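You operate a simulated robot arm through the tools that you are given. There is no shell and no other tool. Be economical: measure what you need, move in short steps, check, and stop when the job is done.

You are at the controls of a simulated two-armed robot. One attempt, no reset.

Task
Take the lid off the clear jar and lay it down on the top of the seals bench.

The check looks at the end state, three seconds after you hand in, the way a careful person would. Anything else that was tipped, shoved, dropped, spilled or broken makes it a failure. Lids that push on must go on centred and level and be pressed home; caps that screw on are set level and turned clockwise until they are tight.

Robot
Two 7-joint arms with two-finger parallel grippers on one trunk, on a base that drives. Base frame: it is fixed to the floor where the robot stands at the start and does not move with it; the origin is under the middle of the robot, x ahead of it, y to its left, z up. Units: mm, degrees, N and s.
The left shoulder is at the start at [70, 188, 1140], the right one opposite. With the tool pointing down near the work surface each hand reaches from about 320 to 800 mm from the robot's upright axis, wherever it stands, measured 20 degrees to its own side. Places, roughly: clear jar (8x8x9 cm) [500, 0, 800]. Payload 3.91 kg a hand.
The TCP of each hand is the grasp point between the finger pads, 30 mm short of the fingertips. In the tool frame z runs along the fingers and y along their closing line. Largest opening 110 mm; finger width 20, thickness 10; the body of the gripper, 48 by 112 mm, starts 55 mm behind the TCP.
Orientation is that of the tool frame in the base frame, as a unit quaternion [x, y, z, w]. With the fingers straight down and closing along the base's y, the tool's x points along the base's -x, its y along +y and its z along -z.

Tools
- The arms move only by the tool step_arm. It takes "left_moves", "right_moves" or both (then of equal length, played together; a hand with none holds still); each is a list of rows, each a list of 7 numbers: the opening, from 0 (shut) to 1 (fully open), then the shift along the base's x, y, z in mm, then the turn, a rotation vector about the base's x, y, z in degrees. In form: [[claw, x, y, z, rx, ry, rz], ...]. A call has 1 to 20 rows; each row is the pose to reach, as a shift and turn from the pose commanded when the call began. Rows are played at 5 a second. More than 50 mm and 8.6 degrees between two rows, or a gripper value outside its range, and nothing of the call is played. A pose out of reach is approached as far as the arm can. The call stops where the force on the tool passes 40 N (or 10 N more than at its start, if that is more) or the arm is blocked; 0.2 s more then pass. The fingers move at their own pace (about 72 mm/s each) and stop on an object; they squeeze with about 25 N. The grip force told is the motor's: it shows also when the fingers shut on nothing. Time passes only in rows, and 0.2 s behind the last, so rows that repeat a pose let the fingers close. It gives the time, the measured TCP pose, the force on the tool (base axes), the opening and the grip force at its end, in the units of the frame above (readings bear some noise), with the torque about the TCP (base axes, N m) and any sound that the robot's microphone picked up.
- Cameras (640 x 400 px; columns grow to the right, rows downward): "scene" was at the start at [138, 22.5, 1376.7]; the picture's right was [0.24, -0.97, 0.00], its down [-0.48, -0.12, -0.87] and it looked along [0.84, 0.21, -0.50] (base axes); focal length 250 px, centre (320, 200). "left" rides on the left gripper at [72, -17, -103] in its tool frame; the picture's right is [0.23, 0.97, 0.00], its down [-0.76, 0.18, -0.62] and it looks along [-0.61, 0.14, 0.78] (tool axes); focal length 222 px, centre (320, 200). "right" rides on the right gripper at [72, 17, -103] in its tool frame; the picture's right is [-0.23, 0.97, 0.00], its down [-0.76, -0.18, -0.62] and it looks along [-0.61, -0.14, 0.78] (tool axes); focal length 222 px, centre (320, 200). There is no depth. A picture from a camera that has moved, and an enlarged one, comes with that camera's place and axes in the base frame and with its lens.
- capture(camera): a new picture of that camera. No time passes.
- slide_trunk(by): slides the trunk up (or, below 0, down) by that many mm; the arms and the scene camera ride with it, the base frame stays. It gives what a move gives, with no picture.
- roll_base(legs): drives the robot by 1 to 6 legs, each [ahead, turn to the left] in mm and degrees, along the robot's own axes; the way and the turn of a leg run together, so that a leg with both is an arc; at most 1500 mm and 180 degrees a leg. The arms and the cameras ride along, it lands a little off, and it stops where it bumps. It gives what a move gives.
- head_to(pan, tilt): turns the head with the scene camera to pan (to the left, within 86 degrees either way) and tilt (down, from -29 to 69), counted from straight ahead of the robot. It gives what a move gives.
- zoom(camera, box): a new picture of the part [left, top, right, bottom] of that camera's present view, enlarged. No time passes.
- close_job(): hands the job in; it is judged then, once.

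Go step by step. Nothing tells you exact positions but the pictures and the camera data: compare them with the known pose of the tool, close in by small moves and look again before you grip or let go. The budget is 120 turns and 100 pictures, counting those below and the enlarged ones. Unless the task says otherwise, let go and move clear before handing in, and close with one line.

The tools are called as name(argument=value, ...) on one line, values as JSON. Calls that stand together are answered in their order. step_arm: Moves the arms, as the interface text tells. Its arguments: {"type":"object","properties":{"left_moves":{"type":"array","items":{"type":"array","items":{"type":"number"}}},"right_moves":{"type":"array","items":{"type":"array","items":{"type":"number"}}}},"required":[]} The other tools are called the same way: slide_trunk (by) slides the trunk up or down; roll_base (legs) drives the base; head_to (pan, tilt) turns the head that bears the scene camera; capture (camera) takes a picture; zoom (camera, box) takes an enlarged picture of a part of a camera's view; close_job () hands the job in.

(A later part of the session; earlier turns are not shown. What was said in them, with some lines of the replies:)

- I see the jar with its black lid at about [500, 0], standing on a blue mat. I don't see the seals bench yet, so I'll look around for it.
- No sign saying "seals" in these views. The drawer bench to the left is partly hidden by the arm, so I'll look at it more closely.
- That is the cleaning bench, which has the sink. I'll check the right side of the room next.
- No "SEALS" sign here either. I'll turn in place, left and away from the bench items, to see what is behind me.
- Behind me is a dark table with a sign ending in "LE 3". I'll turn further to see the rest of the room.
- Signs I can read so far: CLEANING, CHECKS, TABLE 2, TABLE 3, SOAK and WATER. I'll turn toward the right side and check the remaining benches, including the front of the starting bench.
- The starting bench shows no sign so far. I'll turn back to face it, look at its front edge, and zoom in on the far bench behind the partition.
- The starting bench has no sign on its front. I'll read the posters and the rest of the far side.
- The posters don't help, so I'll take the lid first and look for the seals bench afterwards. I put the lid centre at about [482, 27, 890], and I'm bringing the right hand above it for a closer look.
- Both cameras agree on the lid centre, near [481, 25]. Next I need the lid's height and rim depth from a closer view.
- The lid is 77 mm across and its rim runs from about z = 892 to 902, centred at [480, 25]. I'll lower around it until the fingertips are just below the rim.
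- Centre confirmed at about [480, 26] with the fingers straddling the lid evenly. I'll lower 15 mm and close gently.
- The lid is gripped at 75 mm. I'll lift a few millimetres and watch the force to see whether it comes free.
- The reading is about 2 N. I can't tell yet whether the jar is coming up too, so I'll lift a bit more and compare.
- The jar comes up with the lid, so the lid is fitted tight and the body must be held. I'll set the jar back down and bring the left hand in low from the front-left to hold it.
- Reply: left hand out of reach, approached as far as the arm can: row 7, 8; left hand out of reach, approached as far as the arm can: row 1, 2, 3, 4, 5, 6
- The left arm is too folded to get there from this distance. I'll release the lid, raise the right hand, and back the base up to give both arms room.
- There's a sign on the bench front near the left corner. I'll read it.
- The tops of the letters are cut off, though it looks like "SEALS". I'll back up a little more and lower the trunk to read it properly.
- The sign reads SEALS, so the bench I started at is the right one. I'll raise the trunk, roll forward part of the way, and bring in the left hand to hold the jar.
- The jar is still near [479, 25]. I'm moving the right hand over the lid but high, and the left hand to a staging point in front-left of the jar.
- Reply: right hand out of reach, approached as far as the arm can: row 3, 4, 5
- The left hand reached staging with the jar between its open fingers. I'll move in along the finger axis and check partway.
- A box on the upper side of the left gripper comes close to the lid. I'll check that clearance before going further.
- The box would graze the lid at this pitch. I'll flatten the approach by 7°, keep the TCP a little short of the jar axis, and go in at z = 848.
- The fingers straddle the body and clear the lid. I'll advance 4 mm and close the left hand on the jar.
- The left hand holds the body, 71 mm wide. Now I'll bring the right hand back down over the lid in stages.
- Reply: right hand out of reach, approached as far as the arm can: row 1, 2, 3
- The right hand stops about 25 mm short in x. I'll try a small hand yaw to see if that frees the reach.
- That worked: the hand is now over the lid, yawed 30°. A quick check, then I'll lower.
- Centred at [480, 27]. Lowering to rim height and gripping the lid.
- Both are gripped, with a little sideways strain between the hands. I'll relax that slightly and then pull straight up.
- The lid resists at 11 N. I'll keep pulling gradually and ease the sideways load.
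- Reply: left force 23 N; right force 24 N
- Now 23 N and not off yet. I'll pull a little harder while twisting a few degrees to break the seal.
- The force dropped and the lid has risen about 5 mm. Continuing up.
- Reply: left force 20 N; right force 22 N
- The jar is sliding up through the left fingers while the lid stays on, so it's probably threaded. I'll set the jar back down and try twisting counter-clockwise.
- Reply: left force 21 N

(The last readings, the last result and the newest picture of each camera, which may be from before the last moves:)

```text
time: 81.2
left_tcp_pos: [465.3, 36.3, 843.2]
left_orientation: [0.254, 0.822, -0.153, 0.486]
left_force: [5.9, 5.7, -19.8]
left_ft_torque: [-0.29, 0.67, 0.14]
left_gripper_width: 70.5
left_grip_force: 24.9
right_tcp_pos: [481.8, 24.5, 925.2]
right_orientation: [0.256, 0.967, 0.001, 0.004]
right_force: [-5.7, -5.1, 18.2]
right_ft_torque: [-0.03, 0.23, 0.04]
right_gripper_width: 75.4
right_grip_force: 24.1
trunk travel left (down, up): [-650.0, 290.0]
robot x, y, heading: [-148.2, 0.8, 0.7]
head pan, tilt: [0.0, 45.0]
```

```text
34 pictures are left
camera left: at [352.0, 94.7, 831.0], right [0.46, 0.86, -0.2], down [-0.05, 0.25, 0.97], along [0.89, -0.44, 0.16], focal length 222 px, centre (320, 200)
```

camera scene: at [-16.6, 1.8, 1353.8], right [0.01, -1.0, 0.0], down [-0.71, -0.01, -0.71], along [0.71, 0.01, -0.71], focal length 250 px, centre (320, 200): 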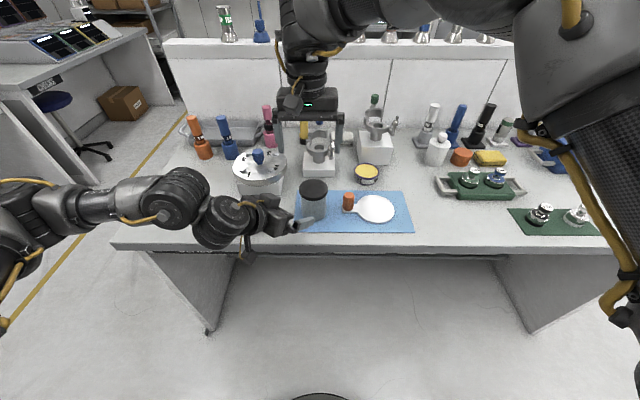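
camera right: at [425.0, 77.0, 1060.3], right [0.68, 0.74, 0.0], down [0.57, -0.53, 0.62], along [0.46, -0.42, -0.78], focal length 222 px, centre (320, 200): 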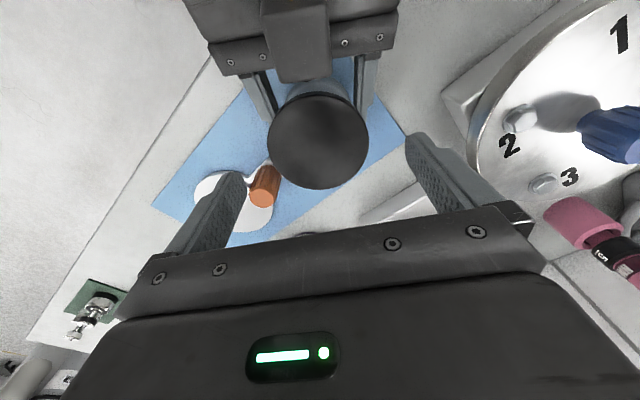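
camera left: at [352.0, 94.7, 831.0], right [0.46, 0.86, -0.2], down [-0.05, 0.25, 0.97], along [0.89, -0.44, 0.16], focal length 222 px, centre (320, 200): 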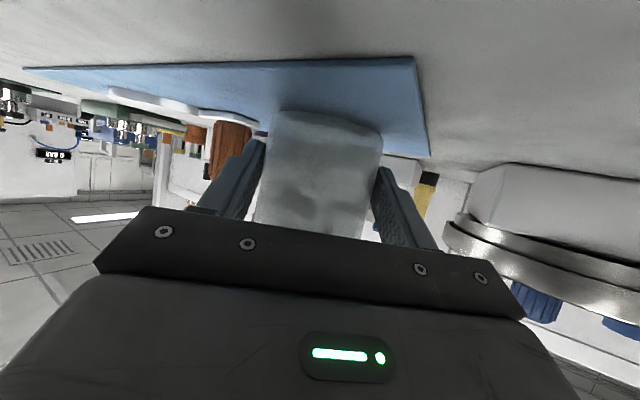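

The jar is still caught slightly high between the left fingers. I'll open the left hand briefly, set the jar on the mat with the right, and regrip.

step_arm(left_moves=[[0.73, 0, 0, 0, 0, 0, 0], [0.73, 0, 0, 0, 0, 0, 0], [0.73, 0, 0, 0, 0, 0, 0], [0.73, 0, 0, 0, 0, 0, 0]], right_moves=[[0.58, 0, 0, 0, 0, 0, 0], [0.58, 0, 0, 0, 0, 0, 0], [0.58, 0, 0, 0, 0, 0, 0], [0.58, 0, 0, -1, 0, 0, 0]])

capture(camera="left")

```text
time: 82.2
left_tcp_pos: [463.7, 35.9, 847.5]
left_orientation: [0.254, 0.819, -0.155, 0.49]
left_force: [-0.5, 0.8, 1.0]
left_ft_torque: [0.02, -0.02, 0.0]
left_gripper_width: 80.0
left_grip_force: 0.0
right_tcp_pos: [479.7, 26.6, 922.9]
right_orientation: [0.254, 0.967, 0.002, 0.002]
right_force: [0.9, -0.1, 12.1]
right_ft_torque: [-0.1, -0.49, 0.01]
right_gripper_width: 75.1
right_grip_force: 24.9
trunk travel left (down, up): [-650.0, 290.0]
robot x, y, heading: [-148.2, 1.0, 0.6]
head pan, tilt: [0.0, 45.0]
```

```text
33 pictures are left
camera left: at [352.1, 93.4, 834.9], right [0.47, 0.86, -0.21], down [-0.05, 0.26, 0.96], along [0.88, -0.44, 0.17], focal length 222 px, centre (320, 200)
```

left: 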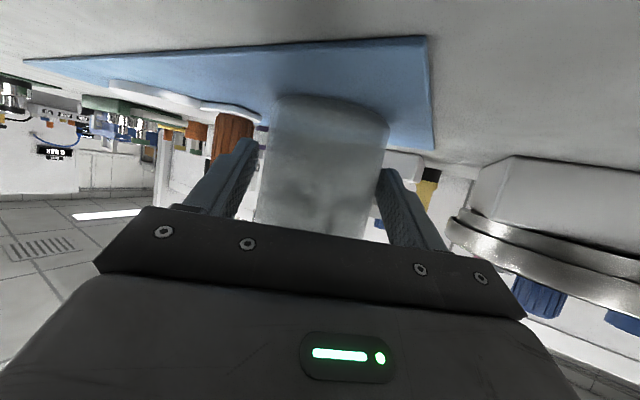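

The jar is down on the mat. I'll regrip the body and then try a small counter-clockwise twist of the lid.

step_arm(left_moves=[[0.65, 1, -1, 0, 0, 0, 0], [0.55, 1, -1, 0, 0, 0, 0], [0.55, 1, -1, 0, 0, 0, 0], [0.55, 1, -1, 0, 0, 0, 0]], right_moves=[[0.58, 0, 0, 0.5, 0, 0, 0], [0.58, 0, 0, 1, 0, 0, 0], [0.58, 0, 0, 1.5, 0, 0, 0], [0.58, 0, 0, 1.5, 0, 0, 0]])

step_arm(right_moves=[[0.58, 0, 0, 0, 0, 0, 4], [0.58, 0, 0, 0, 0, 0, 8], [0.58, 0, 0, 0, 0, 0, 12]])

capture(camera="left")

```text
time: 83.2
left_tcp_pos: [464.9, 34.8, 848.5]
left_orientation: [0.254, 0.819, -0.156, 0.49]
left_force: [-5.0, 1.0, 4.6]
left_ft_torque: [0.15, -0.38, 0.08]
left_gripper_width: 70.2
left_grip_force: 24.9
right_tcp_pos: [478.2, 24.7, 924.2]
right_orientation: [0.254, 0.967, -0.001, 0.001]
right_force: [5.9, 1.3, 3.6]
right_ft_torque: [0.05, -0.4, -0.02]
right_gripper_width: 75.0
right_grip_force: 24.6
trunk travel left (down, up): [-650.0, 290.0]
robot x, y, heading: [-141.2, -2.9, 0.8]
head pan, tilt: [0.0, 45.0]
```

```text
time: 84.0
left_tcp_pos: [465.5, 34.7, 848.5]
left_orientation: [0.254, 0.819, -0.156, 0.49]
left_force: [-1.1, 1.2, 3.5]
left_ft_torque: [-0.38, 0.05, 0.01]
left_gripper_width: 70.2
left_grip_force: 24.7
right_tcp_pos: [479.5, 25.7, 923.5]
right_orientation: [0.151, 0.988, 0.0, 0.001]
right_force: [-0.6, -1.2, 4.3]
right_ft_torque: [0.3, -0.18, 0.01]
right_gripper_width: 75.3
right_grip_force: 25.2
trunk travel left (down, up): [-650.0, 290.0]
robot x, y, heading: [-145.0, -3.2, 0.7]
head pan, tilt: [0.0, 45.0]
```

```text
32 pictures are left
camera left: at [353.3, 92.5, 834.4], right [0.47, 0.86, -0.21], down [-0.05, 0.26, 0.96], along [0.88, -0.44, 0.17], focal length 222 px, centre (320, 200)
```

left: 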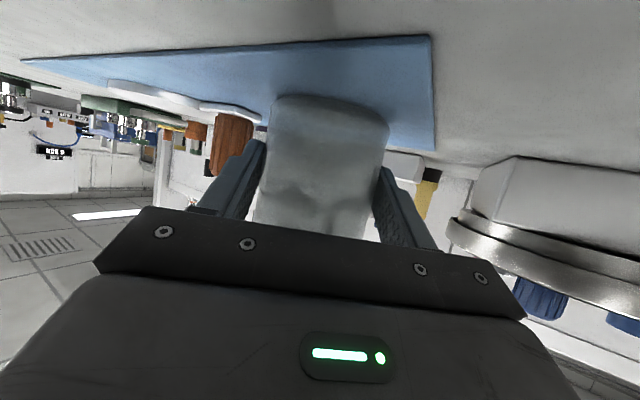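

The lid turned 12° with almost no torque. I'll do a longer counter-clockwise stroke (open, rotate back, regrip, turn) and see if the lid rises.

step_arm(right_moves=[[0.78, 0, 0, 0, 0, 0, 0], [0.78, 0, 0, 0, 0, 0, -8], [0.78, 0, 0, 0, 0, 0, -16], [0.78, 0, 0, 0, 0, 0, -24], [0.78, 0, 0, 0, 0, 0, -32], [0.78, 0, 0, 0, 0, 0, -40], [0.78, 0, 0, 0, 0, 0, -48], [0.78, 0, 0, 0, 0, 0, -54], [0.58, 0, 0, 0, 0, 0, -54], [0.58, 0, 0, 0, 0, 0, -54], [0.58, 0, 0, 0, 0, 0, -54], [0.58, 0, 0, 0, 0, 0, -46], [0.58, 0, 0, 0, 0, 0, -38], [0.58, 0, 0, 0, 0, 0, -30], [0.58, 0, 0, 0, 0, 0, -22], [0.58, 0, 0, 0, 0, 0, -14], [0.58, 0, 0, 0, 0, 0, -6], [0.58, 0, 0, 0, 0, 0, 0]])

zoom(camera="scene", box=[282, 170, 346, 210])

```text
time: 87.8
left_tcp_pos: [465.5, 34.1, 847.2]
left_orientation: [0.254, 0.819, -0.155, 0.49]
left_force: [1.3, -1.8, 3.4]
left_ft_torque: [-0.16, -0.09, -0.09]
left_gripper_width: 70.3
left_grip_force: 25.2
right_tcp_pos: [479.0, 26.4, 924.0]
right_orientation: [0.15, 0.989, 0.0, 0.002]
right_force: [-1.6, 0.3, 5.5]
right_ft_torque: [0.11, -0.08, -0.04]
right_gripper_width: 75.8
right_grip_force: 25.3
trunk travel left (down, up): [-650.0, 290.0]
robot x, y, heading: [-144.9, 2.6, 0.5]
head pan, tilt: [0.0, 45.0]
```

```text
10.00 times, centred on (314, 190) of scene
camera zoom: at [-17.1, 0.4, 1353.9], right [0.01, -1.0, 0.0], down [-0.71, -0.01, -0.71], along [0.71, 0.01, -0.71], focal length 2501 px, centre (380, 300)
```

zoom: 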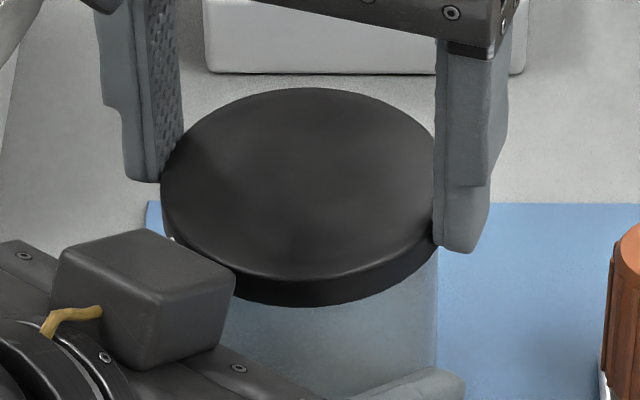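

No torque, and no visible rise yet. I'll repeat the stroke with light upward tension.

step_arm(right_moves=[[0.78, 0, 0, 0, 0, 0, 0], [0.78, 0, 0, 0, 0, 0, -8], [0.78, 0, 0, 0, 0, 0, -16], [0.78, 0, 0, 0, 0, 0, -24], [0.78, 0, 0, 0, 0, 0, -32], [0.78, 0, 0, 0, 0, 0, -40], [0.78, 0, 0, 0, 0, 0, -48], [0.78, 0, 0, 0, 0, 0, -54], [0.58, 0, 0, -1, 0, 0, -54], [0.58, 0, 0, -1, 0, 0, -54], [0.58, 0, 0, 1, 0, 0, -54], [0.58, 0, 0, 2, 0, 0, -46], [0.58, 0, 0, 2, 0, 0, -38], [0.58, 0, 0, 2, 0, 0, -30], [0.58, 0, 0, 2, 0, 0, -22], [0.58, 0, 0, 2, 0, 0, -14], [0.58, 0, 0, 2, 0, 0, -6], [0.58, 0, 0, 2, 0, 0, 0]])

step_arm(right_moves=[[0.58, 0, 0, 1, 0, 0, 0], [0.58, 0, 0, 2, 0, 0, 0]])

zoom(camera="scene", box=[282, 170, 346, 210])

```text
time: 91.6
left_tcp_pos: [466.9, 35.2, 847.7]
left_orientation: [0.253, 0.819, -0.156, 0.49]
left_force: [0.9, 4.6, 7.9]
left_ft_torque: [-0.21, -0.15, 0.09]
left_gripper_width: 70.1
left_grip_force: 24.7
right_tcp_pos: [480.9, 26.2, 924.3]
right_orientation: [0.151, 0.989, 0.0, 0.0]
right_force: [0.1, -5.0, -8.4]
right_ft_torque: [-0.23, 0.07, 0.01]
right_gripper_width: 76.4
right_grip_force: 25.4
trunk travel left (down, up): [-650.0, 290.0]
robot x, y, heading: [-151.2, -1.3, 0.6]
head pan, tilt: [0.0, 45.0]
```

```text
time: 92.2
left_tcp_pos: [467.5, 34.3, 848.1]
left_orientation: [0.253, 0.819, -0.156, 0.491]
left_force: [-4.8, 4.5, 16.8]
left_ft_torque: [-0.1, -0.35, -0.02]
left_gripper_width: 69.9
left_grip_force: 24.6
right_tcp_pos: [481.0, 25.1, 926.9]
right_orientation: [0.152, 0.988, 0.0, 0.001]
right_force: [4.6, -4.4, -16.8]
right_ft_torque: [-0.36, -0.2, 0.04]
right_gripper_width: 75.8
right_grip_force: 24.9
trunk travel left (down, up): [-650.0, 290.0]
robot x, y, heading: [-150.0, 1.8, 0.5]
head pan, tilt: [0.0, 45.0]
```

```text
10.00 times, centred on (314, 190) of scene
camera zoom: at [-15.8, 0.9, 1353.7], right [0.01, -1.0, 0.0], down [-0.71, -0.01, -0.71], along [0.71, 0.01, -0.71], focal length 2501 px, centre (380, 300)
```

zoom: 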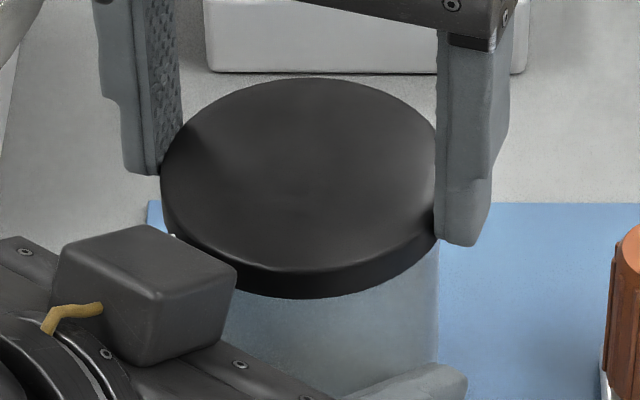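

The lid turns freely but is held along its axis, which points to a thread. I'll do several more counter-clockwise strokes with light tension.

step_arm(right_moves=[[0.78, 0, 0, -3, 0, 0, 0], [0.78, 0, 0, -3, 0, 0, -8], [0.78, 0, 0, -3, 0, 0, -16], [0.78, 0, 0, -3, 0, 0, -24], [0.78, 0, 0, -3, 0, 0, -32], [0.78, 0, 0, -3, 0, 0, -40], [0.78, 0, 0, -3, 0, 0, -48], [0.78, 0, 0, -3, 0, 0, -55], [0.58, 0, 0, -3, 0, 0, -55], [0.58, 0, 0, -3, 0, 0, -55], [0.58, 0, 0, -2, 0, 0, -55], [0.58, 0, 0, -2, 0, 0, -47], [0.58, 0, 0, -2, 0, 0, -39], [0.58, 0, 0, -2, 0, 0, -31], [0.58, 0, 0, -2, 0, 0, -23], [0.58, 0, 0, -2, 0, 0, -15], [0.58, 0, 0, -2, 0, 0, -7], [0.58, 0, 0, -2, 0, 0, 0]])

step_arm(right_moves=[[0.78, 0, 0, 0, 0, 0, 0], [0.78, 0, 0, 0, 0, 0, -8], [0.78, 0, 0, 0, 0, 0, -16], [0.78, 0, 0, 0, 0, 0, -24], [0.78, 0, 0, 0, 0, 0, -32], [0.78, 0, 0, 0, 0, 0, -40], [0.78, 0, 0, 0, 0, 0, -48], [0.78, 0, 0, 0, 0, 0, -55], [0.58, 0, 0, 0, 0, 0, -55], [0.58, 0, 0, 0, 0, 0, -55], [0.58, 0, 0, 1, 0, 0, -55], [0.58, 0, 0, 1, 0, 0, -47], [0.58, 0, 0, 1, 0, 0, -39], [0.58, 0, 0, 1, 0, 0, -31], [0.58, 0, 0, 1, 0, 0, -23], [0.58, 0, 0, 1, 0, 0, -15], [0.58, 0, 0, 1, 0, 0, -7], [0.58, 0, 0, 1, 0, 0, 0]])

zoom(camera="scene", box=[282, 170, 346, 210])

```text
time: 96.0
left_tcp_pos: [467.3, 35.0, 846.0]
left_orientation: [0.254, 0.82, -0.155, 0.489]
left_force: [-3.5, 4.5, 5.9]
left_ft_torque: [-0.08, -0.32, 0.02]
left_gripper_width: 69.6
left_grip_force: 24.8
right_tcp_pos: [480.0, 26.9, 926.2]
right_orientation: [0.15, 0.989, 0.0, 0.001]
right_force: [4.0, -4.0, -6.5]
right_ft_torque: [-0.35, 0.04, -0.02]
right_gripper_width: 76.3
right_grip_force: 25.2
trunk travel left (down, up): [-650.0, 290.0]
robot x, y, heading: [-147.3, 1.1, 0.5]
head pan, tilt: [0.0, 45.0]
```

```text
time: 99.8
left_tcp_pos: [465.6, 34.6, 845.9]
left_orientation: [0.255, 0.819, -0.156, 0.489]
left_force: [0.3, 2.2, -0.9]
left_ft_torque: [0.17, -0.17, 0.02]
left_gripper_width: 69.7
left_grip_force: 25.4
right_tcp_pos: [478.9, 25.4, 927.1]
right_orientation: [0.151, 0.989, 0.0, 0.0]
right_force: [-0.6, -3.4, 0.5]
right_ft_torque: [-0.31, 0.16, 0.0]
right_gripper_width: 76.3
right_grip_force: 24.7
trunk travel left (down, up): [-650.0, 290.0]
robot x, y, heading: [-149.3, 1.4, 0.6]
head pan, tilt: [0.0, 45.0]
```

```text
10.00 times, centred on (314, 190) of scene
camera zoom: at [-16.0, 0.8, 1353.7], right [0.01, -1.0, 0.0], down [-0.71, -0.01, -0.71], along [0.71, 0.01, -0.71], focal length 2501 px, centre (380, 300)
```

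zoom: 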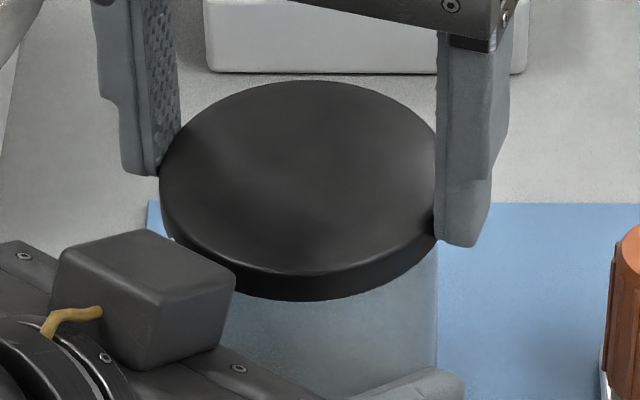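

The tension vanished even though I raised the hand, so the lid seems to be climbing. I'll test with a gentle pull.

step_arm(right_moves=[[0.58, 0, 0, 1.5, 0, 0, 0], [0.58, 0, 0, 3, 0, 0, 0], [0.58, 0, 0, 3, 0, 0, 0]])

capture(camera="left")

```text
time: 100.6
left_tcp_pos: [466.2, 34.3, 848.5]
left_orientation: [0.254, 0.819, -0.157, 0.49]
left_force: [-6.6, 3.7, 10.9]
left_ft_torque: [-0.07, -0.44, -0.04]
left_gripper_width: 69.6
left_grip_force: 25.1
right_tcp_pos: [479.6, 26.0, 928.1]
right_orientation: [0.151, 0.989, 0.0, 0.001]
right_force: [7.3, -3.3, -12.3]
right_ft_torque: [-0.3, -0.19, 0.0]
right_gripper_width: 76.2
right_grip_force: 24.7
trunk travel left (down, up): [-650.0, 290.0]
robot x, y, heading: [-150.0, 1.1, 0.6]
head pan, tilt: [0.0, 45.0]
```

```text
28 pictures are left
camera left: at [354.3, 92.3, 834.5], right [0.47, 0.86, -0.21], down [-0.05, 0.26, 0.96], along [0.88, -0.44, 0.17], focal length 222 px, centre (320, 200)
```

left: 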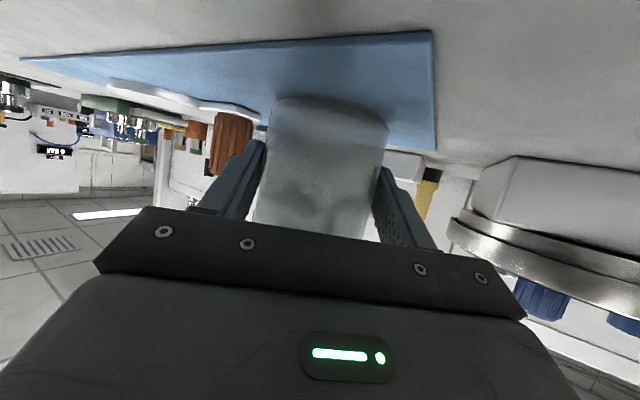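

Still retained, but the neutral height has gone up 2–3 mm with the jar on the mat. That fits a thread, so I'll keep unscrewing.

step_arm(right_moves=[[0.78, 0, 0, -2, 0, 0, 0], [0.78, 0, 0, -2, 0, 0, -8], [0.78, 0, 0, -2, 0, 0, -16], [0.78, 0, 0, -2, 0, 0, -24], [0.78, 0, 0, -2, 0, 0, -32], [0.78, 0, 0, -2, 0, 0, -40], [0.78, 0, 0, -2, 0, 0, -48], [0.78, 0, 0, -2, 0, 0, -55], [0.58, 0, 0, -2, 0, 0, -55], [0.58, 0, 0, -2, 0, 0, -55], [0.58, 0, 0, -1, 0, 0, -55], [0.58, 0, 0, -1, 0, 0, -47], [0.58, 0, 0, -1, 0, 0, -39], [0.58, 0, 0, -1, 0, 0, -31], [0.58, 0, 0, -1, 0, 0, -23], [0.58, 0, 0, -1, 0, 0, -15], [0.58, 0, 0, -1, 0, 0, -7], [0.58, 0, 0, -1, 0, 0, 0]])

step_arm(right_moves=[[0.78, 0, 0, 0, 0, 0, 0], [0.78, 0, 0, 0, 0, 0, -8], [0.78, 0, 0, 0, 0, 0, -16], [0.78, 0, 0, 0, 0, 0, -24], [0.78, 0, 0, 0, 0, 0, -32], [0.78, 0, 0, 0, 0, 0, -40], [0.78, 0, 0, 0, 0, 0, -48], [0.78, 0, 0, 0, 0, 0, -55], [0.58, 0, 0, 0, 0, 0, -55], [0.58, 0, 0, 0, 0, 0, -55], [0.58, 0, 0, 1, 0, 0, -55], [0.58, 0, 0, 1, 0, 0, -47], [0.58, 0, 0, 1, 0, 0, -39], [0.58, 0, 0, 1, 0, 0, -31], [0.58, 0, 0, 1, 0, 0, -23], [0.58, 0, 0, 1, 0, 0, -15], [0.58, 0, 0, 1, 0, 0, -7], [0.58, 0, 0, 1, 0, 0, 0]])

zoom(camera="scene", box=[282, 170, 346, 210])

```text
time: 104.4
left_tcp_pos: [466.7, 34.3, 846.7]
left_orientation: [0.254, 0.82, -0.156, 0.489]
left_force: [-0.5, -0.4, -0.6]
left_ft_torque: [0.03, -0.01, -0.02]
left_gripper_width: 69.5
left_grip_force: 24.9
right_tcp_pos: [480.6, 26.6, 927.3]
right_orientation: [0.15, 0.989, 0.0, 0.001]
right_force: [-0.2, 1.1, 0.2]
right_ft_torque: [0.0, 0.02, -0.04]
right_gripper_width: 75.6
right_grip_force: 24.8
trunk travel left (down, up): [-650.0, 290.0]
robot x, y, heading: [-147.6, 0.6, 0.8]
head pan, tilt: [0.0, 45.0]
```

```text
time: 108.2
left_tcp_pos: [466.7, 36.2, 846.2]
left_orientation: [0.255, 0.82, -0.156, 0.489]
left_force: [0.3, -0.5, -0.1]
left_ft_torque: [0.03, 0.0, -0.02]
left_gripper_width: 69.5
left_grip_force: 24.5
right_tcp_pos: [480.8, 26.3, 929.7]
right_orientation: [0.15, 0.989, 0.0, 0.001]
right_force: [0.4, 0.0, 0.3]
right_ft_torque: [-0.04, 0.01, -0.03]
right_gripper_width: 75.5
right_grip_force: 25.0
trunk travel left (down, up): [-650.0, 290.0]
robot x, y, heading: [-149.0, -2.1, 0.4]
head pan, tilt: [0.0, 45.0]
```

```text
10.00 times, centred on (314, 190) of scene
camera zoom: at [-15.7, 0.9, 1353.7], right [0.01, -1.0, 0.0], down [-0.71, -0.01, -0.71], along [0.71, 0.01, -0.71], focal length 2501 px, centre (380, 300)
```

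zoom: 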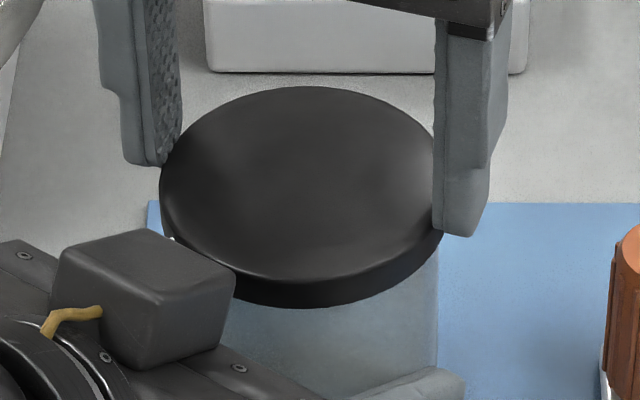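

All strain is gone, so the lid is probably free, but the fingers now hold only its top edge. I'll regrip lower and lift gently.

step_arm(right_moves=[[0.78, 0, 0, 0, 0, 0, 0], [0.8, 0, 0, 0, 0, 0, 0], [0.8, 0, 0, -4, 0, 0, 0], [0.8, 0, 0, -8, 0, 0, 0], [0.58, 0, 0, -8, 0, 0, 0], [0.58, 0, 0, -8, 0, 0, 0], [0.58, 0, 0, -8, 0, 0, 0]])

step_arm(right_moves=[[0.58, 0, 0, 1.5, 0, 0, 0], [0.58, 0, 0, 3, 0, 0, 0], [0.58, 0, 0, 4, 0, 0, 0]])

zoom(camera="scene", box=[282, 170, 346, 210])

```text
time: 109.8
left_tcp_pos: [467.1, 35.3, 847.2]
left_orientation: [0.254, 0.82, -0.155, 0.489]
left_force: [0.2, 0.3, -0.2]
left_ft_torque: [0.02, 0.0, -0.03]
left_gripper_width: 69.3
left_grip_force: 24.8
right_tcp_pos: [479.1, 26.6, 919.9]
right_orientation: [0.151, 0.988, 0.0, 0.001]
right_force: [-0.4, -0.5, 0.1]
right_ft_torque: [0.02, 0.02, -0.03]
right_gripper_width: 75.2
right_grip_force: 24.9
trunk travel left (down, up): [-650.0, 290.0]
robot x, y, heading: [-148.2, -1.9, 0.6]
head pan, tilt: [0.0, 45.0]
```

```text
time: 110.6
left_tcp_pos: [464.6, 34.3, 847.3]
left_orientation: [0.254, 0.82, -0.156, 0.489]
left_force: [0.0, 0.1, -0.2]
left_ft_torque: [0.06, -0.02, 0.02]
left_gripper_width: 69.9
left_grip_force: 25.5
right_tcp_pos: [481.2, 25.9, 924.9]
right_orientation: [0.151, 0.988, 0.0, 0.001]
right_force: [0.0, 0.2, -0.1]
right_ft_torque: [0.0, 0.01, 0.0]
right_gripper_width: 75.1
right_grip_force: 25.5
trunk travel left (down, up): [-650.0, 290.0]
robot x, y, heading: [-146.7, -0.3, 0.6]
head pan, tilt: [0.0, 45.0]
```

```text
10.00 times, centred on (314, 190) of scene
camera zoom: at [-15.8, 0.9, 1353.7], right [0.01, -1.0, 0.0], down [-0.71, -0.01, -0.71], along [0.71, 0.01, -0.71], focal length 2501 px, centre (380, 300)
```

zoom: 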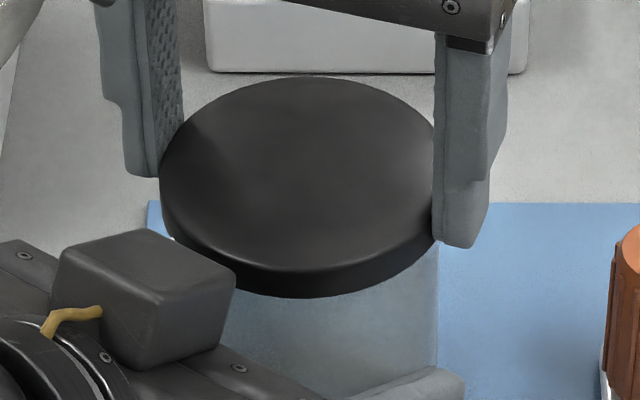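

The lid lifts with no load on the left hand, so it's off the thread. Lifting it clear.

step_arm(right_moves=[[0.58, 0, 0, 10, 0, 0, 0], [0.58, 0, 0, 25, 0, 0, 0], [0.58, 0, 0, 45, 0, 0, 0], [0.58, 0, 0, 70, 0, 0, 0], [0.58, 0, 0, 90, 0, 0, 0]])

capture(camera="scene")

```text
time: 111.8
left_tcp_pos: [466.5, 34.4, 847.2]
left_orientation: [0.254, 0.819, -0.156, 0.49]
left_force: [0.5, -0.5, 0.0]
left_ft_torque: [0.0, 0.02, -0.01]
left_gripper_width: 69.7
left_grip_force: 25.0
right_tcp_pos: [479.7, 26.1, 1015.6]
right_orientation: [0.151, 0.989, 0.0, 0.0]
right_force: [0.6, 0.9, -0.6]
right_ft_torque: [0.03, 0.02, 0.01]
right_gripper_width: 75.2
right_grip_force: 24.1
trunk travel left (down, up): [-650.0, 290.0]
robot x, y, heading: [-147.2, 3.8, 0.5]
head pan, tilt: [0.0, 45.0]
```

```text
25 pictures are left
camera scene: at [-16.2, 1.0, 1353.7], right [0.01, -1.0, 0.0], down [-0.71, -0.01, -0.71], along [0.71, 0.01, -0.71], focal length 250 px, centre (320, 200)
```

scene: 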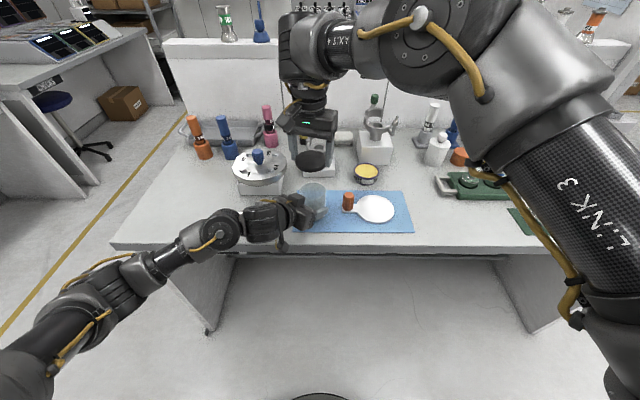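

The lid is off. The clear patch on the bench right of the blue mat, around [430, -375], is free, so I'll carry the lid there at height.

step_arm(right_moves=[[0.58, -5, -40, 0, 0, 0, 0], [0.58, -10, -80, 0, 0, 0, 0], [0.58, -15, -120, 0, 0, 0, 0], [0.58, -20, -160, 0, 0, 0, 0], [0.58, -25, -200, 0, 0, 0, 0], [0.58, -30, -240, 0, 0, 0, 0], [0.58, -35, -280, 0, 0, 0, 0], [0.58, -40, -320, 0, 0, 0, 0], [0.58, -45, -360, 0, 0, 0, 0], [0.58, -50, -400, 0, 0, 0, 0], [0.58, -50, -400, 0, 0, 0, 0]])

capture(camera="right")

capture(camera="scene")

```text
time: 114.2
left_tcp_pos: [467.6, 34.4, 847.3]
left_orientation: [0.254, 0.819, -0.157, 0.49]
left_force: [-0.8, -0.3, 1.4]
left_ft_torque: [0.02, 0.0, -0.04]
left_gripper_width: 69.6
left_grip_force: 24.9
right_tcp_pos: [355.1, -254.6, 999.4]
right_orientation: [0.154, 0.988, 0.0, 0.002]
right_force: [-0.1, -0.3, -1.5]
right_ft_torque: [-0.03, 0.0, 0.01]
right_gripper_width: 75.1
right_grip_force: 24.5
right hand out of reach, approached as far as the arm can: row 5, 6, 7, 8, 9, 10, 11
trunk travel left (down, up): [-650.0, 290.0]
robot x, y, heading: [-152.0, 0.2, 0.6]
head pan, tilt: [0.0, 45.0]
```

```text
24 pictures are left
camera right: at [290.2, -218.0, 1102.2], right [0.51, 0.86, 0.0], down [0.67, -0.4, 0.63], along [0.54, -0.32, -0.78], focal length 222 px, centre (320, 200)
```

right: 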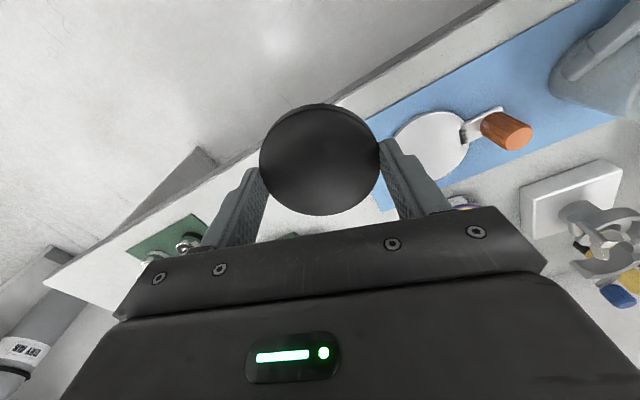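

```text
23 pictures are left
camera scene: at [-15.1, 1.7, 1353.6], right [0.01, -1.0, 0.0], down [-0.71, -0.01, -0.71], along [0.71, 0.01, -0.71], focal length 250 px, centre (320, 200)
```

scene: 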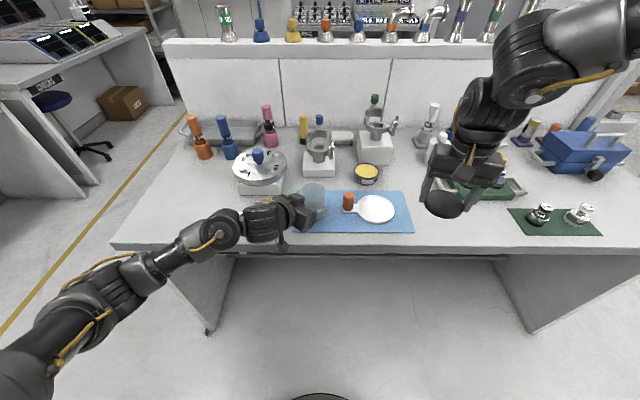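

The arm hit a joint limit with this yaw. I'll turn the hand back to straight and carry on to the spot.

step_arm(right_moves=[[0.58, 0, 0, 0, 0, 0, 8], [0.58, 10, 0, 0, 0, 0, 16], [0.58, 20, -20, 0, 0, 0, 18], [0.58, 35, -45, 0, 0, 0, 18], [0.58, 50, -70, 0, 0, 0, 18], [0.58, 65, -95, 0, 0, 0, 18], [0.58, 75, -115, 0, 0, 0, 18], [0.58, 75, -115, 0, 0, 0, 18]])

```text
time: 116.0
left_tcp_pos: [467.2, 35.1, 848.2]
left_orientation: [0.254, 0.82, -0.156, 0.489]
left_force: [-0.3, -1.1, 0.2]
left_ft_torque: [0.0, 0.01, -0.01]
left_gripper_width: 69.5
left_grip_force: 25.1
right_tcp_pos: [294.1, -186.4, 985.0]
right_orientation: [-0.004, 1.0, 0.001, 0.001]
right_force: [-0.3, 0.4, 0.1]
right_ft_torque: [0.02, -0.06, -0.01]
right_gripper_width: 75.0
right_grip_force: 24.9
right hand out of reach, approached as far as the arm can: row 1, 2, 3, 4, 5, 6, 7, 8
trunk travel left (down, up): [-650.0, 290.0]
robot x, y, heading: [-145.7, 2.0, 0.4]
head pan, tilt: [0.0, 45.0]
```

That made it worse, so the arm needs the opposite yaw. I'll turn the hand clockwise and try again.

step_arm(right_moves=[[0.58, 0, 0, 0, 0, 0, -8], [0.58, 0, 0, 0, 0, 0, -16], [0.58, 0, 0, 5, 0, 0, -24], [0.58, 10, -10, 10, 0, 0, -32], [0.58, 20, -25, 15, 0, 0, -40], [0.58, 40, -50, 15, 0, 0, -48], [0.58, 65, -75, 15, 0, 0, -56], [0.58, 90, -105, 15, 0, 0, -64], [0.58, 115, -140, 15, 0, 0, -70], [0.58, 135, -175, 15, 0, 0, -70], [0.58, 136, -188, 15, 0, 0, -70], [0.58, 136, -188, 15, 0, 0, -70]])

capture(camera="scene")

```text
time: 118.6
left_tcp_pos: [466.1, 34.3, 847.1]
left_orientation: [0.254, 0.819, -0.156, 0.49]
left_force: [-0.2, 0.4, 0.8]
left_ft_torque: [-0.01, -0.01, 0.0]
left_gripper_width: 69.8
left_grip_force: 24.7
right_tcp_pos: [434.0, -369.4, 994.0]
right_orientation: [0.57, 0.822, -0.001, 0.002]
right_force: [-0.3, 0.2, -1.3]
right_ft_torque: [-0.03, 0.01, -0.01]
right_gripper_width: 75.0
right_grip_force: 24.6
trunk travel left (down, up): [-650.0, 290.0]
robot x, y, heading: [-149.9, -1.5, 0.5]
head pan, tilt: [0.0, 45.0]
```

```text
22 pictures are left
camera scene: at [-15.8, 0.9, 1353.7], right [0.01, -1.0, 0.0], down [-0.71, -0.01, -0.71], along [0.71, 0.01, -0.71], focal length 250 px, centre (320, 200)
```

scene: 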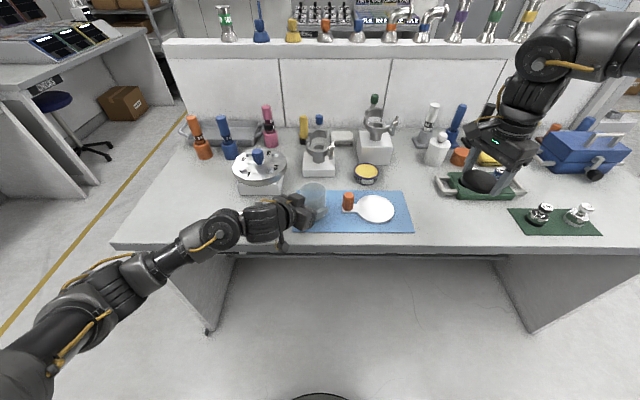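

Now at [434, -369] over a clear patch of bench. Lowering toward the surface.

step_arm(right_moves=[[0.58, -5, 0, -30, 0, 0, 0], [0.58, -9, 0, -60, 0, 0, 0], [0.58, -9, 0, -90, 0, 0, 0], [0.58, -9, 0, -115, 0, 0, 0], [0.58, -9, 0, -135, 0, 0, 0], [0.58, -9, 0, -145, 0, 0, 0], [0.58, -9, 0, -145, 0, 0, 0]])

zoom(camera="scene", box=[380, 160, 540, 260])

capture(camera="right")

```text
time: 120.2
left_tcp_pos: [466.2, 33.4, 846.3]
left_orientation: [0.255, 0.819, -0.156, 0.489]
left_force: [0.4, -0.3, -0.6]
left_ft_torque: [0.02, -0.01, 0.03]
left_gripper_width: 69.7
left_grip_force: 25.1
right_tcp_pos: [422.1, -369.1, 847.0]
right_orientation: [0.569, 0.822, 0.0, 0.001]
right_force: [0.3, -0.5, -0.6]
right_ft_torque: [0.01, 0.02, 0.02]
right_gripper_width: 75.0
right_grip_force: 24.6
trunk travel left (down, up): [-650.0, 290.0]
robot x, y, heading: [-146.8, -0.9, 0.5]
head pan, tilt: [0.0, 45.0]
```

```text
4.00 times, centred on (460, 210) of scene
camera zoom: at [-15.8, 0.6, 1353.7], right [0.01, -1.0, 0.0], down [-0.71, -0.01, -0.71], along [0.71, 0.01, -0.71], focal length 1000 px, centre (-240, 160)
```

zoom: 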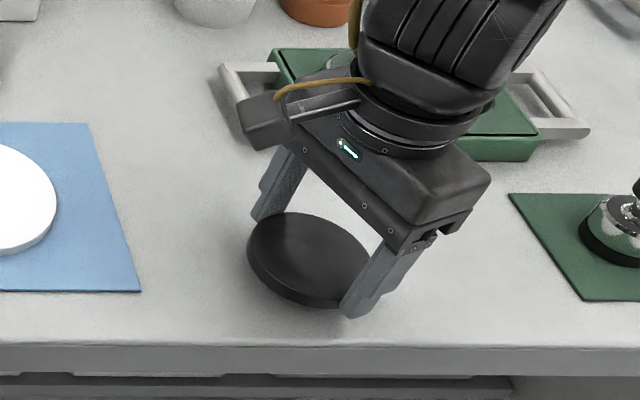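

```text
20 pictures are left
camera right: at [412.4, -296.2, 950.6], right [0.99, 0.13, 0.0], down [0.1, -0.78, 0.62], along [0.08, -0.62, -0.78], focal length 222 px, centre (320, 200)
```

right: 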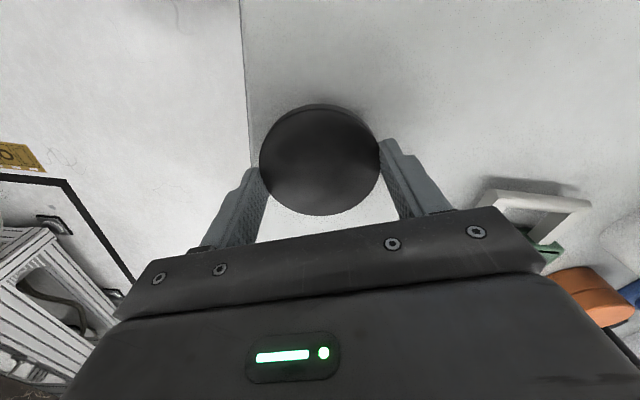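

The patch is clear. Lowering in small steps until contact.

step_arm(right_moves=[[0.58, 0, 0, -4, 0, 0, 0], [0.58, 0, 0, -8, 0, 0, 0], [0.58, 0, 0, -10, 0, 0, 0], [0.58, 0, 0, -12, 0, 0, 0], [0.58, 0, 0, -13, 0, 0, 0]])

zoom(camera="scene", box=[420, 200, 500, 250])

```text
time: 121.4
left_tcp_pos: [465.9, 34.6, 846.5]
left_orientation: [0.254, 0.819, -0.155, 0.49]
left_force: [0.0, -0.6, -0.2]
left_ft_torque: [0.03, -0.03, -0.01]
left_gripper_width: 69.6
left_grip_force: 24.7
right_tcp_pos: [421.4, -369.8, 834.5]
right_orientation: [0.569, 0.822, 0.0, 0.001]
right_force: [-0.3, 0.8, -0.7]
right_ft_torque: [0.02, 0.0, 0.01]
right_gripper_width: 75.2
right_grip_force: 24.7
trunk travel left (down, up): [-650.0, 290.0]
robot x, y, heading: [-144.0, 0.9, 0.6]
head pan, tilt: [0.0, 45.0]
```

```text
8.00 times, centred on (460, 225) of scene
camera zoom: at [-15.8, 0.5, 1353.7], right [0.01, -1.0, 0.0], down [-0.71, -0.01, -0.71], along [0.71, 0.01, -0.71], focal length 2001 px, centre (-800, 0)
```

zoom: 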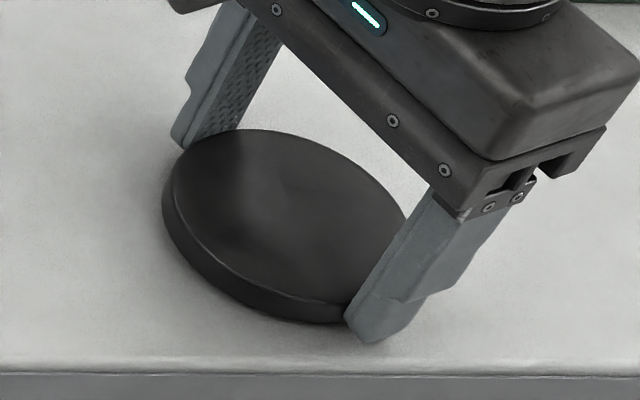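

step_arm(right_moves=[[0.58, 0, 0, -1, 0, 0, 0], [0.58, 0, 0, -2, 0, 0, 0], [0.58, 0, 0, -2.5, 0, 0, 0]])

```text
time: 122.2
left_tcp_pos: [466.3, 35.8, 846.4]
left_orientation: [0.254, 0.82, -0.155, 0.489]
left_force: [0.0, 0.9, 0.7]
left_ft_torque: [0.02, -0.01, -0.01]
left_gripper_width: 69.7
left_grip_force: 25.0
right_tcp_pos: [422.8, -370.3, 832.4]
right_orientation: [0.569, 0.822, 0.001, 0.001]
right_force: [0.2, 0.5, 0.2]
right_ft_torque: [-0.01, 0.03, -0.01]
right_gripper_width: 74.8
right_grip_force: 24.4
trunk travel left (down, up): [-650.0, 290.0]
robot x, y, heading: [-146.0, -0.4, 0.8]
head pan, tilt: [0.0, 45.0]
```

The fingertips are within a millimetre or so of the bench. One last small step, then I'll open slightly and rise.

step_arm(right_moves=[[0.58, 0, 0, -1, 0, 0, 0], [0.58, 0, 0, -2, 0, 0, 0]])

zoom(camera="scene", box=[420, 200, 500, 250])

```text
time: 122.8
left_tcp_pos: [466.2, 34.3, 846.8]
left_orientation: [0.254, 0.82, -0.155, 0.49]
left_force: [0.7, -0.7, -0.2]
left_ft_torque: [0.01, 0.04, -0.01]
left_gripper_width: 69.4
left_grip_force: 25.5
right_tcp_pos: [421.6, -369.3, 829.8]
right_orientation: [0.569, 0.822, -0.001, 0.001]
right_force: [-0.4, 0.1, 0.0]
right_ft_torque: [0.0, -0.01, 0.03]
right_gripper_width: 75.0
right_grip_force: 25.0
trunk travel left (down, up): [-650.0, 290.0]
robot x, y, heading: [-146.9, 4.0, 0.7]
head pan, tilt: [0.0, 45.0]
```

```text
8.00 times, centred on (460, 225) of scene
camera zoom: at [-15.9, 0.6, 1353.7], right [0.01, -1.0, 0.0], down [-0.71, -0.01, -0.71], along [0.71, 0.01, -0.71], focal length 2001 px, centre (-800, 0)
```

zoom: 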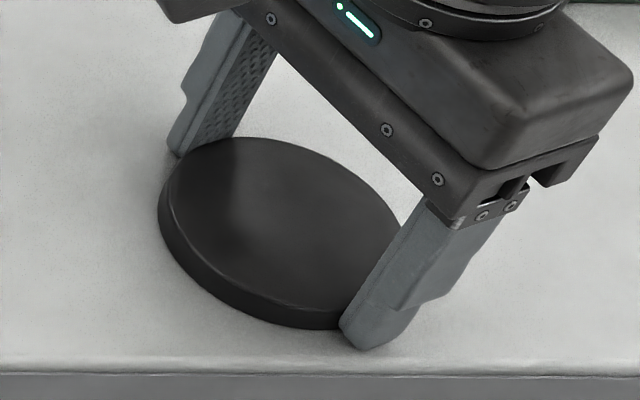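

step_arm(right_moves=[[0.58, 0, 0, -1, 0, 0, 0], [0.58, 0, 0, -2, 0, 0, 0]])

step_arm(right_moves=[[0.58, 0, 0, -1, 0, 0, 0], [0.58, 0, 0, -1.5, 0, 0, 0]])

```text
time: 123.4
left_tcp_pos: [465.1, 35.4, 848.3]
left_orientation: [0.254, 0.819, -0.156, 0.49]
left_force: [0.0, -0.3, -0.7]
left_ft_torque: [0.03, 0.02, -0.01]
left_gripper_width: 69.5
left_grip_force: 25.0
right_tcp_pos: [420.3, -368.2, 829.7]
right_orientation: [0.569, 0.822, 0.001, 0.002]
right_force: [-0.4, -0.1, 11.5]
right_ft_torque: [-0.09, 0.57, -0.07]
right_gripper_width: 75.0
right_grip_force: 24.6
trunk travel left (down, up): [-650.0, 290.0]
robot x, y, heading: [-145.5, -0.3, 0.6]
head pan, tilt: [0.0, 45.0]
```

```text
time: 124.0
left_tcp_pos: [463.4, 34.7, 849.2]
left_orientation: [0.254, 0.819, -0.157, 0.49]
left_force: [0.6, -0.3, 0.0]
left_ft_torque: [0.01, -0.01, -0.02]
left_gripper_width: 69.5
left_grip_force: 24.8
right_tcp_pos: [421.0, -369.9, 830.5]
right_orientation: [0.569, 0.822, 0.001, 0.004]
right_force: [6.5, -6.1, 34.5]
right_ft_torque: [-0.47, 1.27, 0.46]
right_gripper_width: 75.0
right_grip_force: 25.2
trunk travel left (down, up): [-650.0, 290.0]
robot x, y, heading: [-144.8, -4.0, 0.6]
head pan, tilt: [0.0, 45.0]
```

Contact made. I'll back off the excess pressure, open just enough, and rise.

step_arm(right_moves=[[0.58, 0, 0, 1.5, 0, 0, 0], [0.58, 0, 0, 2.5, 0, 0, 0], [0.7, 0, 0, 2.5, 0, 0, 0], [0.76, 0, 0, 2.5, 0, 0, 0], [0.8, 0, 0, 2.5, 0, 0, 0], [0.8, 0, 0, 2.5, 0, 0, 0]])

step_arm(right_moves=[[0.8, 0, 0, 10, 0, 0, 0], [0.8, 0, 0, 25, 0, 0, 0], [0.8, 0, 0, 50, 0, 0, 0], [0.8, 0, 0, 80, 0, 0, 0], [0.8, 0, 0, 110, 0, 0, 0], [0.8, 0, 0, 140, 0, 0, 0]])

capture(camera="scene")

```text
time: 125.4
left_tcp_pos: [466.7, 36.4, 847.8]
left_orientation: [0.254, 0.819, -0.157, 0.489]
left_force: [-0.4, 0.1, 0.8]
left_ft_torque: [0.05, 0.01, 0.04]
left_gripper_width: 69.7
left_grip_force: 25.3
right_tcp_pos: [422.5, -369.3, 829.9]
right_orientation: [0.569, 0.822, 0.0, 0.002]
right_force: [19.5, -0.5, 21.3]
right_ft_torque: [-0.17, 0.37, 0.17]
right_gripper_width: 78.7
right_grip_force: 0.1
trunk travel left (down, up): [-650.0, 290.0]
robot x, y, heading: [-144.2, -0.5, 0.5]
head pan, tilt: [0.0, 45.0]
```

```text
time: 126.8
left_tcp_pos: [466.5, 35.2, 847.6]
left_orientation: [0.254, 0.819, -0.156, 0.491]
left_force: [0.0, -0.3, 0.0]
left_ft_torque: [0.0, -0.02, -0.02]
left_gripper_width: 69.4
left_grip_force: 24.9
right_tcp_pos: [422.7, -369.1, 968.4]
right_orientation: [0.569, 0.822, -0.001, 0.0]
right_force: [-0.5, 0.1, 0.8]
right_ft_torque: [-0.01, 0.0, 0.03]
right_gripper_width: 87.9
right_grip_force: 0.0
trunk travel left (down, up): [-650.0, 290.0]
robot x, y, heading: [-151.9, -4.5, 0.7]
head pan, tilt: [0.0, 45.0]
```

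```text
17 pictures are left
camera scene: at [-16.6, 1.4, 1353.7], right [0.01, -1.0, 0.0], down [-0.71, -0.01, -0.71], along [0.71, 0.01, -0.71], focal length 250 px, centre (320, 200)
```

scene: 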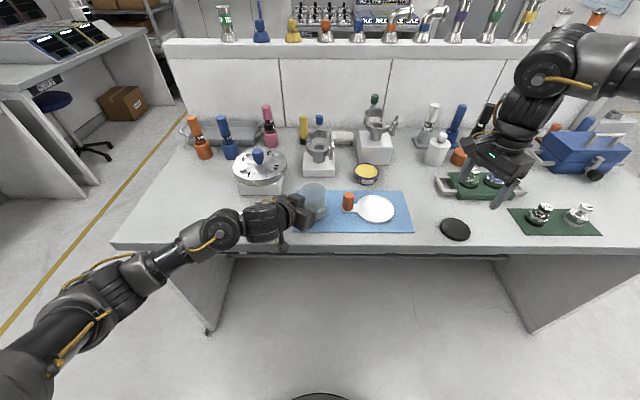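

The lid lies flat on the bench. Next I'll release the jar with the left hand and back straight out.

step_arm(left_moves=[[0.68, 0, 0, 0, 0, 0, 0], [0.74, 0, 0, 0, 0, 0, 0], [0.85, 0, 0, 0, 0, 0, 0], [0.9, 0, 0, 0, 0, 0, 0], [0.9, 0, 0, 0, 0, 0, 0]])

capture(camera="left")

zoom(camera="scene", box=[250, 160, 378, 240])

```text
time: 128.0
left_tcp_pos: [466.3, 34.5, 846.5]
left_orientation: [0.254, 0.82, -0.156, 0.489]
left_force: [0.4, -0.1, 0.6]
left_ft_torque: [-0.01, -0.03, -0.02]
left_gripper_width: 98.9
left_grip_force: 0.0
right_tcp_pos: [423.8, -370.3, 967.5]
right_orientation: [0.57, 0.822, -0.001, 0.001]
right_force: [0.2, -0.5, 0.1]
right_ft_torque: [-0.04, 0.0, -0.01]
right_gripper_width: 88.0
right_grip_force: 0.1
trunk travel left (down, up): [-650.0, 290.0]
robot x, y, heading: [-148.3, -2.2, 0.4]
head pan, tilt: [0.0, 45.0]
```

```text
16 pictures are left
camera left: at [354.0, 92.5, 833.7], right [0.47, 0.86, -0.21], down [-0.05, 0.26, 0.96], along [0.88, -0.44, 0.17], focal length 222 px, centre (320, 200)
```

left: 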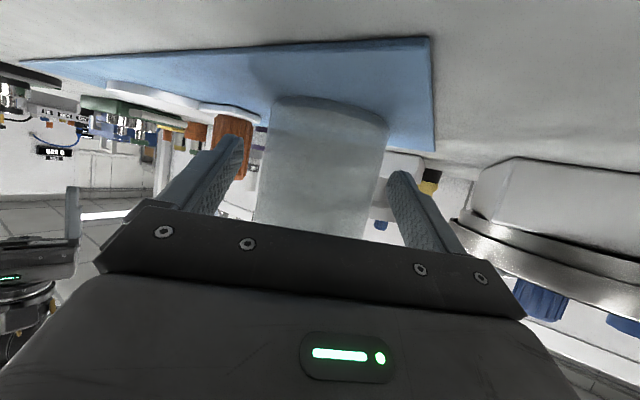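

```text
5.00 times, centred on (314, 200) of scene
camera zoom: at [-15.9, 0.5, 1353.7], right [0.01, -1.0, 0.0], down [-0.71, -0.01, -0.71], along [0.71, 0.01, -0.71], focal length 1250 px, centre (350, 200)
```

zoom: 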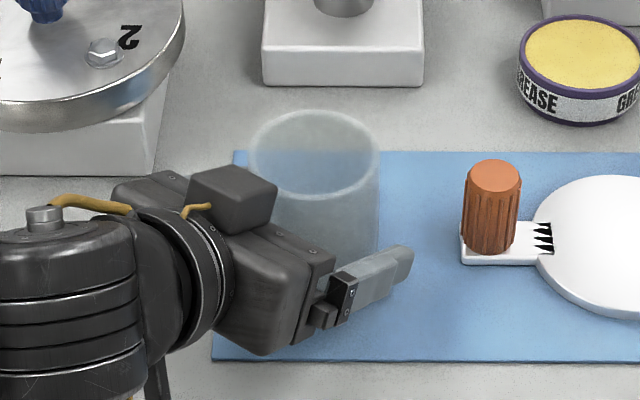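

The jar stands open and free on the mat. Withdrawing the left hand along its fingers.

step_arm(left_moves=[[1, -15, 10, 9, 0, 0, 0], [1, -30, 21, 19, 0, 0, 0], [1, -50, 35, 32, 0, 0, 0], [1, -70, 49, 45, 0, 0, 0], [1, -90, 65, 65, 0, 0, 0], [1, -100, 90, 95, 0, 0, 0], [1, -105, 120, 125, 0, 0, 0], [1, -105, 150, 150, 0, 0, 0]])

capture(camera="scene")

zoom(camera="scene", box=[280, 165, 520, 255])

```text
time: 129.8
left_tcp_pos: [361.1, 184.7, 996.1]
left_orientation: [0.253, 0.82, -0.156, 0.49]
left_force: [-1.0, -0.4, -0.4]
left_ft_torque: [0.0, -0.01, 0.03]
left_gripper_width: 110.0
left_grip_force: 0.0
right_tcp_pos: [422.5, -368.4, 968.5]
right_orientation: [0.569, 0.823, 0.0, 0.001]
right_force: [-1.0, 0.4, -0.4]
right_ft_torque: [0.0, 0.0, 0.03]
right_gripper_width: 88.0
right_grip_force: 0.0
trunk travel left (down, up): [-650.0, 290.0]
robot x, y, heading: [-145.1, 1.2, 0.5]
head pan, tilt: [0.0, 45.0]
```

```text
14 pictures are left
camera scene: at [-16.9, 1.8, 1353.7], right [0.01, -1.0, 0.0], down [-0.71, -0.01, -0.71], along [0.71, 0.01, -0.71], focal length 250 px, centre (320, 200)
```

scene: 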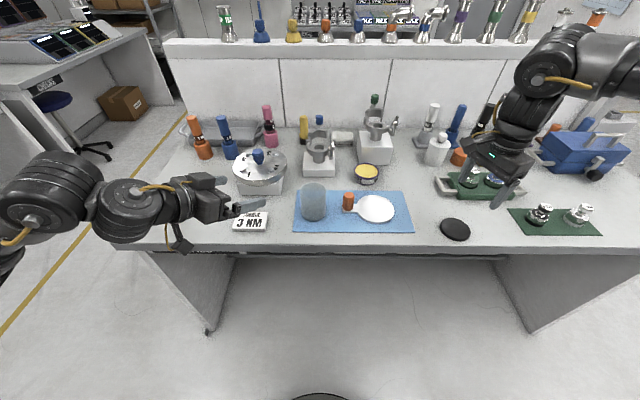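

```text
2.67 times, centred on (400, 210) of scene
camera zoom: at [-16.9, 1.8, 1353.7], right [0.01, -1.0, 0.0], down [-0.71, -0.01, -0.71], along [0.71, 0.01, -0.71], focal length 667 px, centre (107, 173)
```

zoom: 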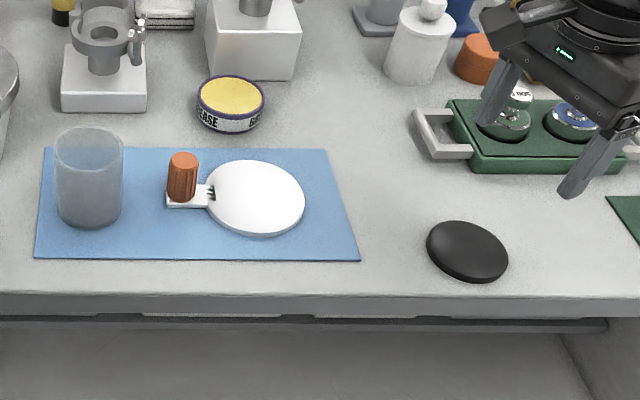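

The lid lies flat on the seals bench, the open jar stands where it was on the mat, and both hands are clear with nothing else disturbed. Handing in.

close_job()

```text
The job is handed in.
```

The jar's lid is off and lying flat on top of the seals bench, to the right of the blue mat. It was a screw lid, so I held the jar with the left hand and unscrewed it; the jar stands open in its place on the mat. I saw nothing else disturbed, and both hands were clear when I handed in.
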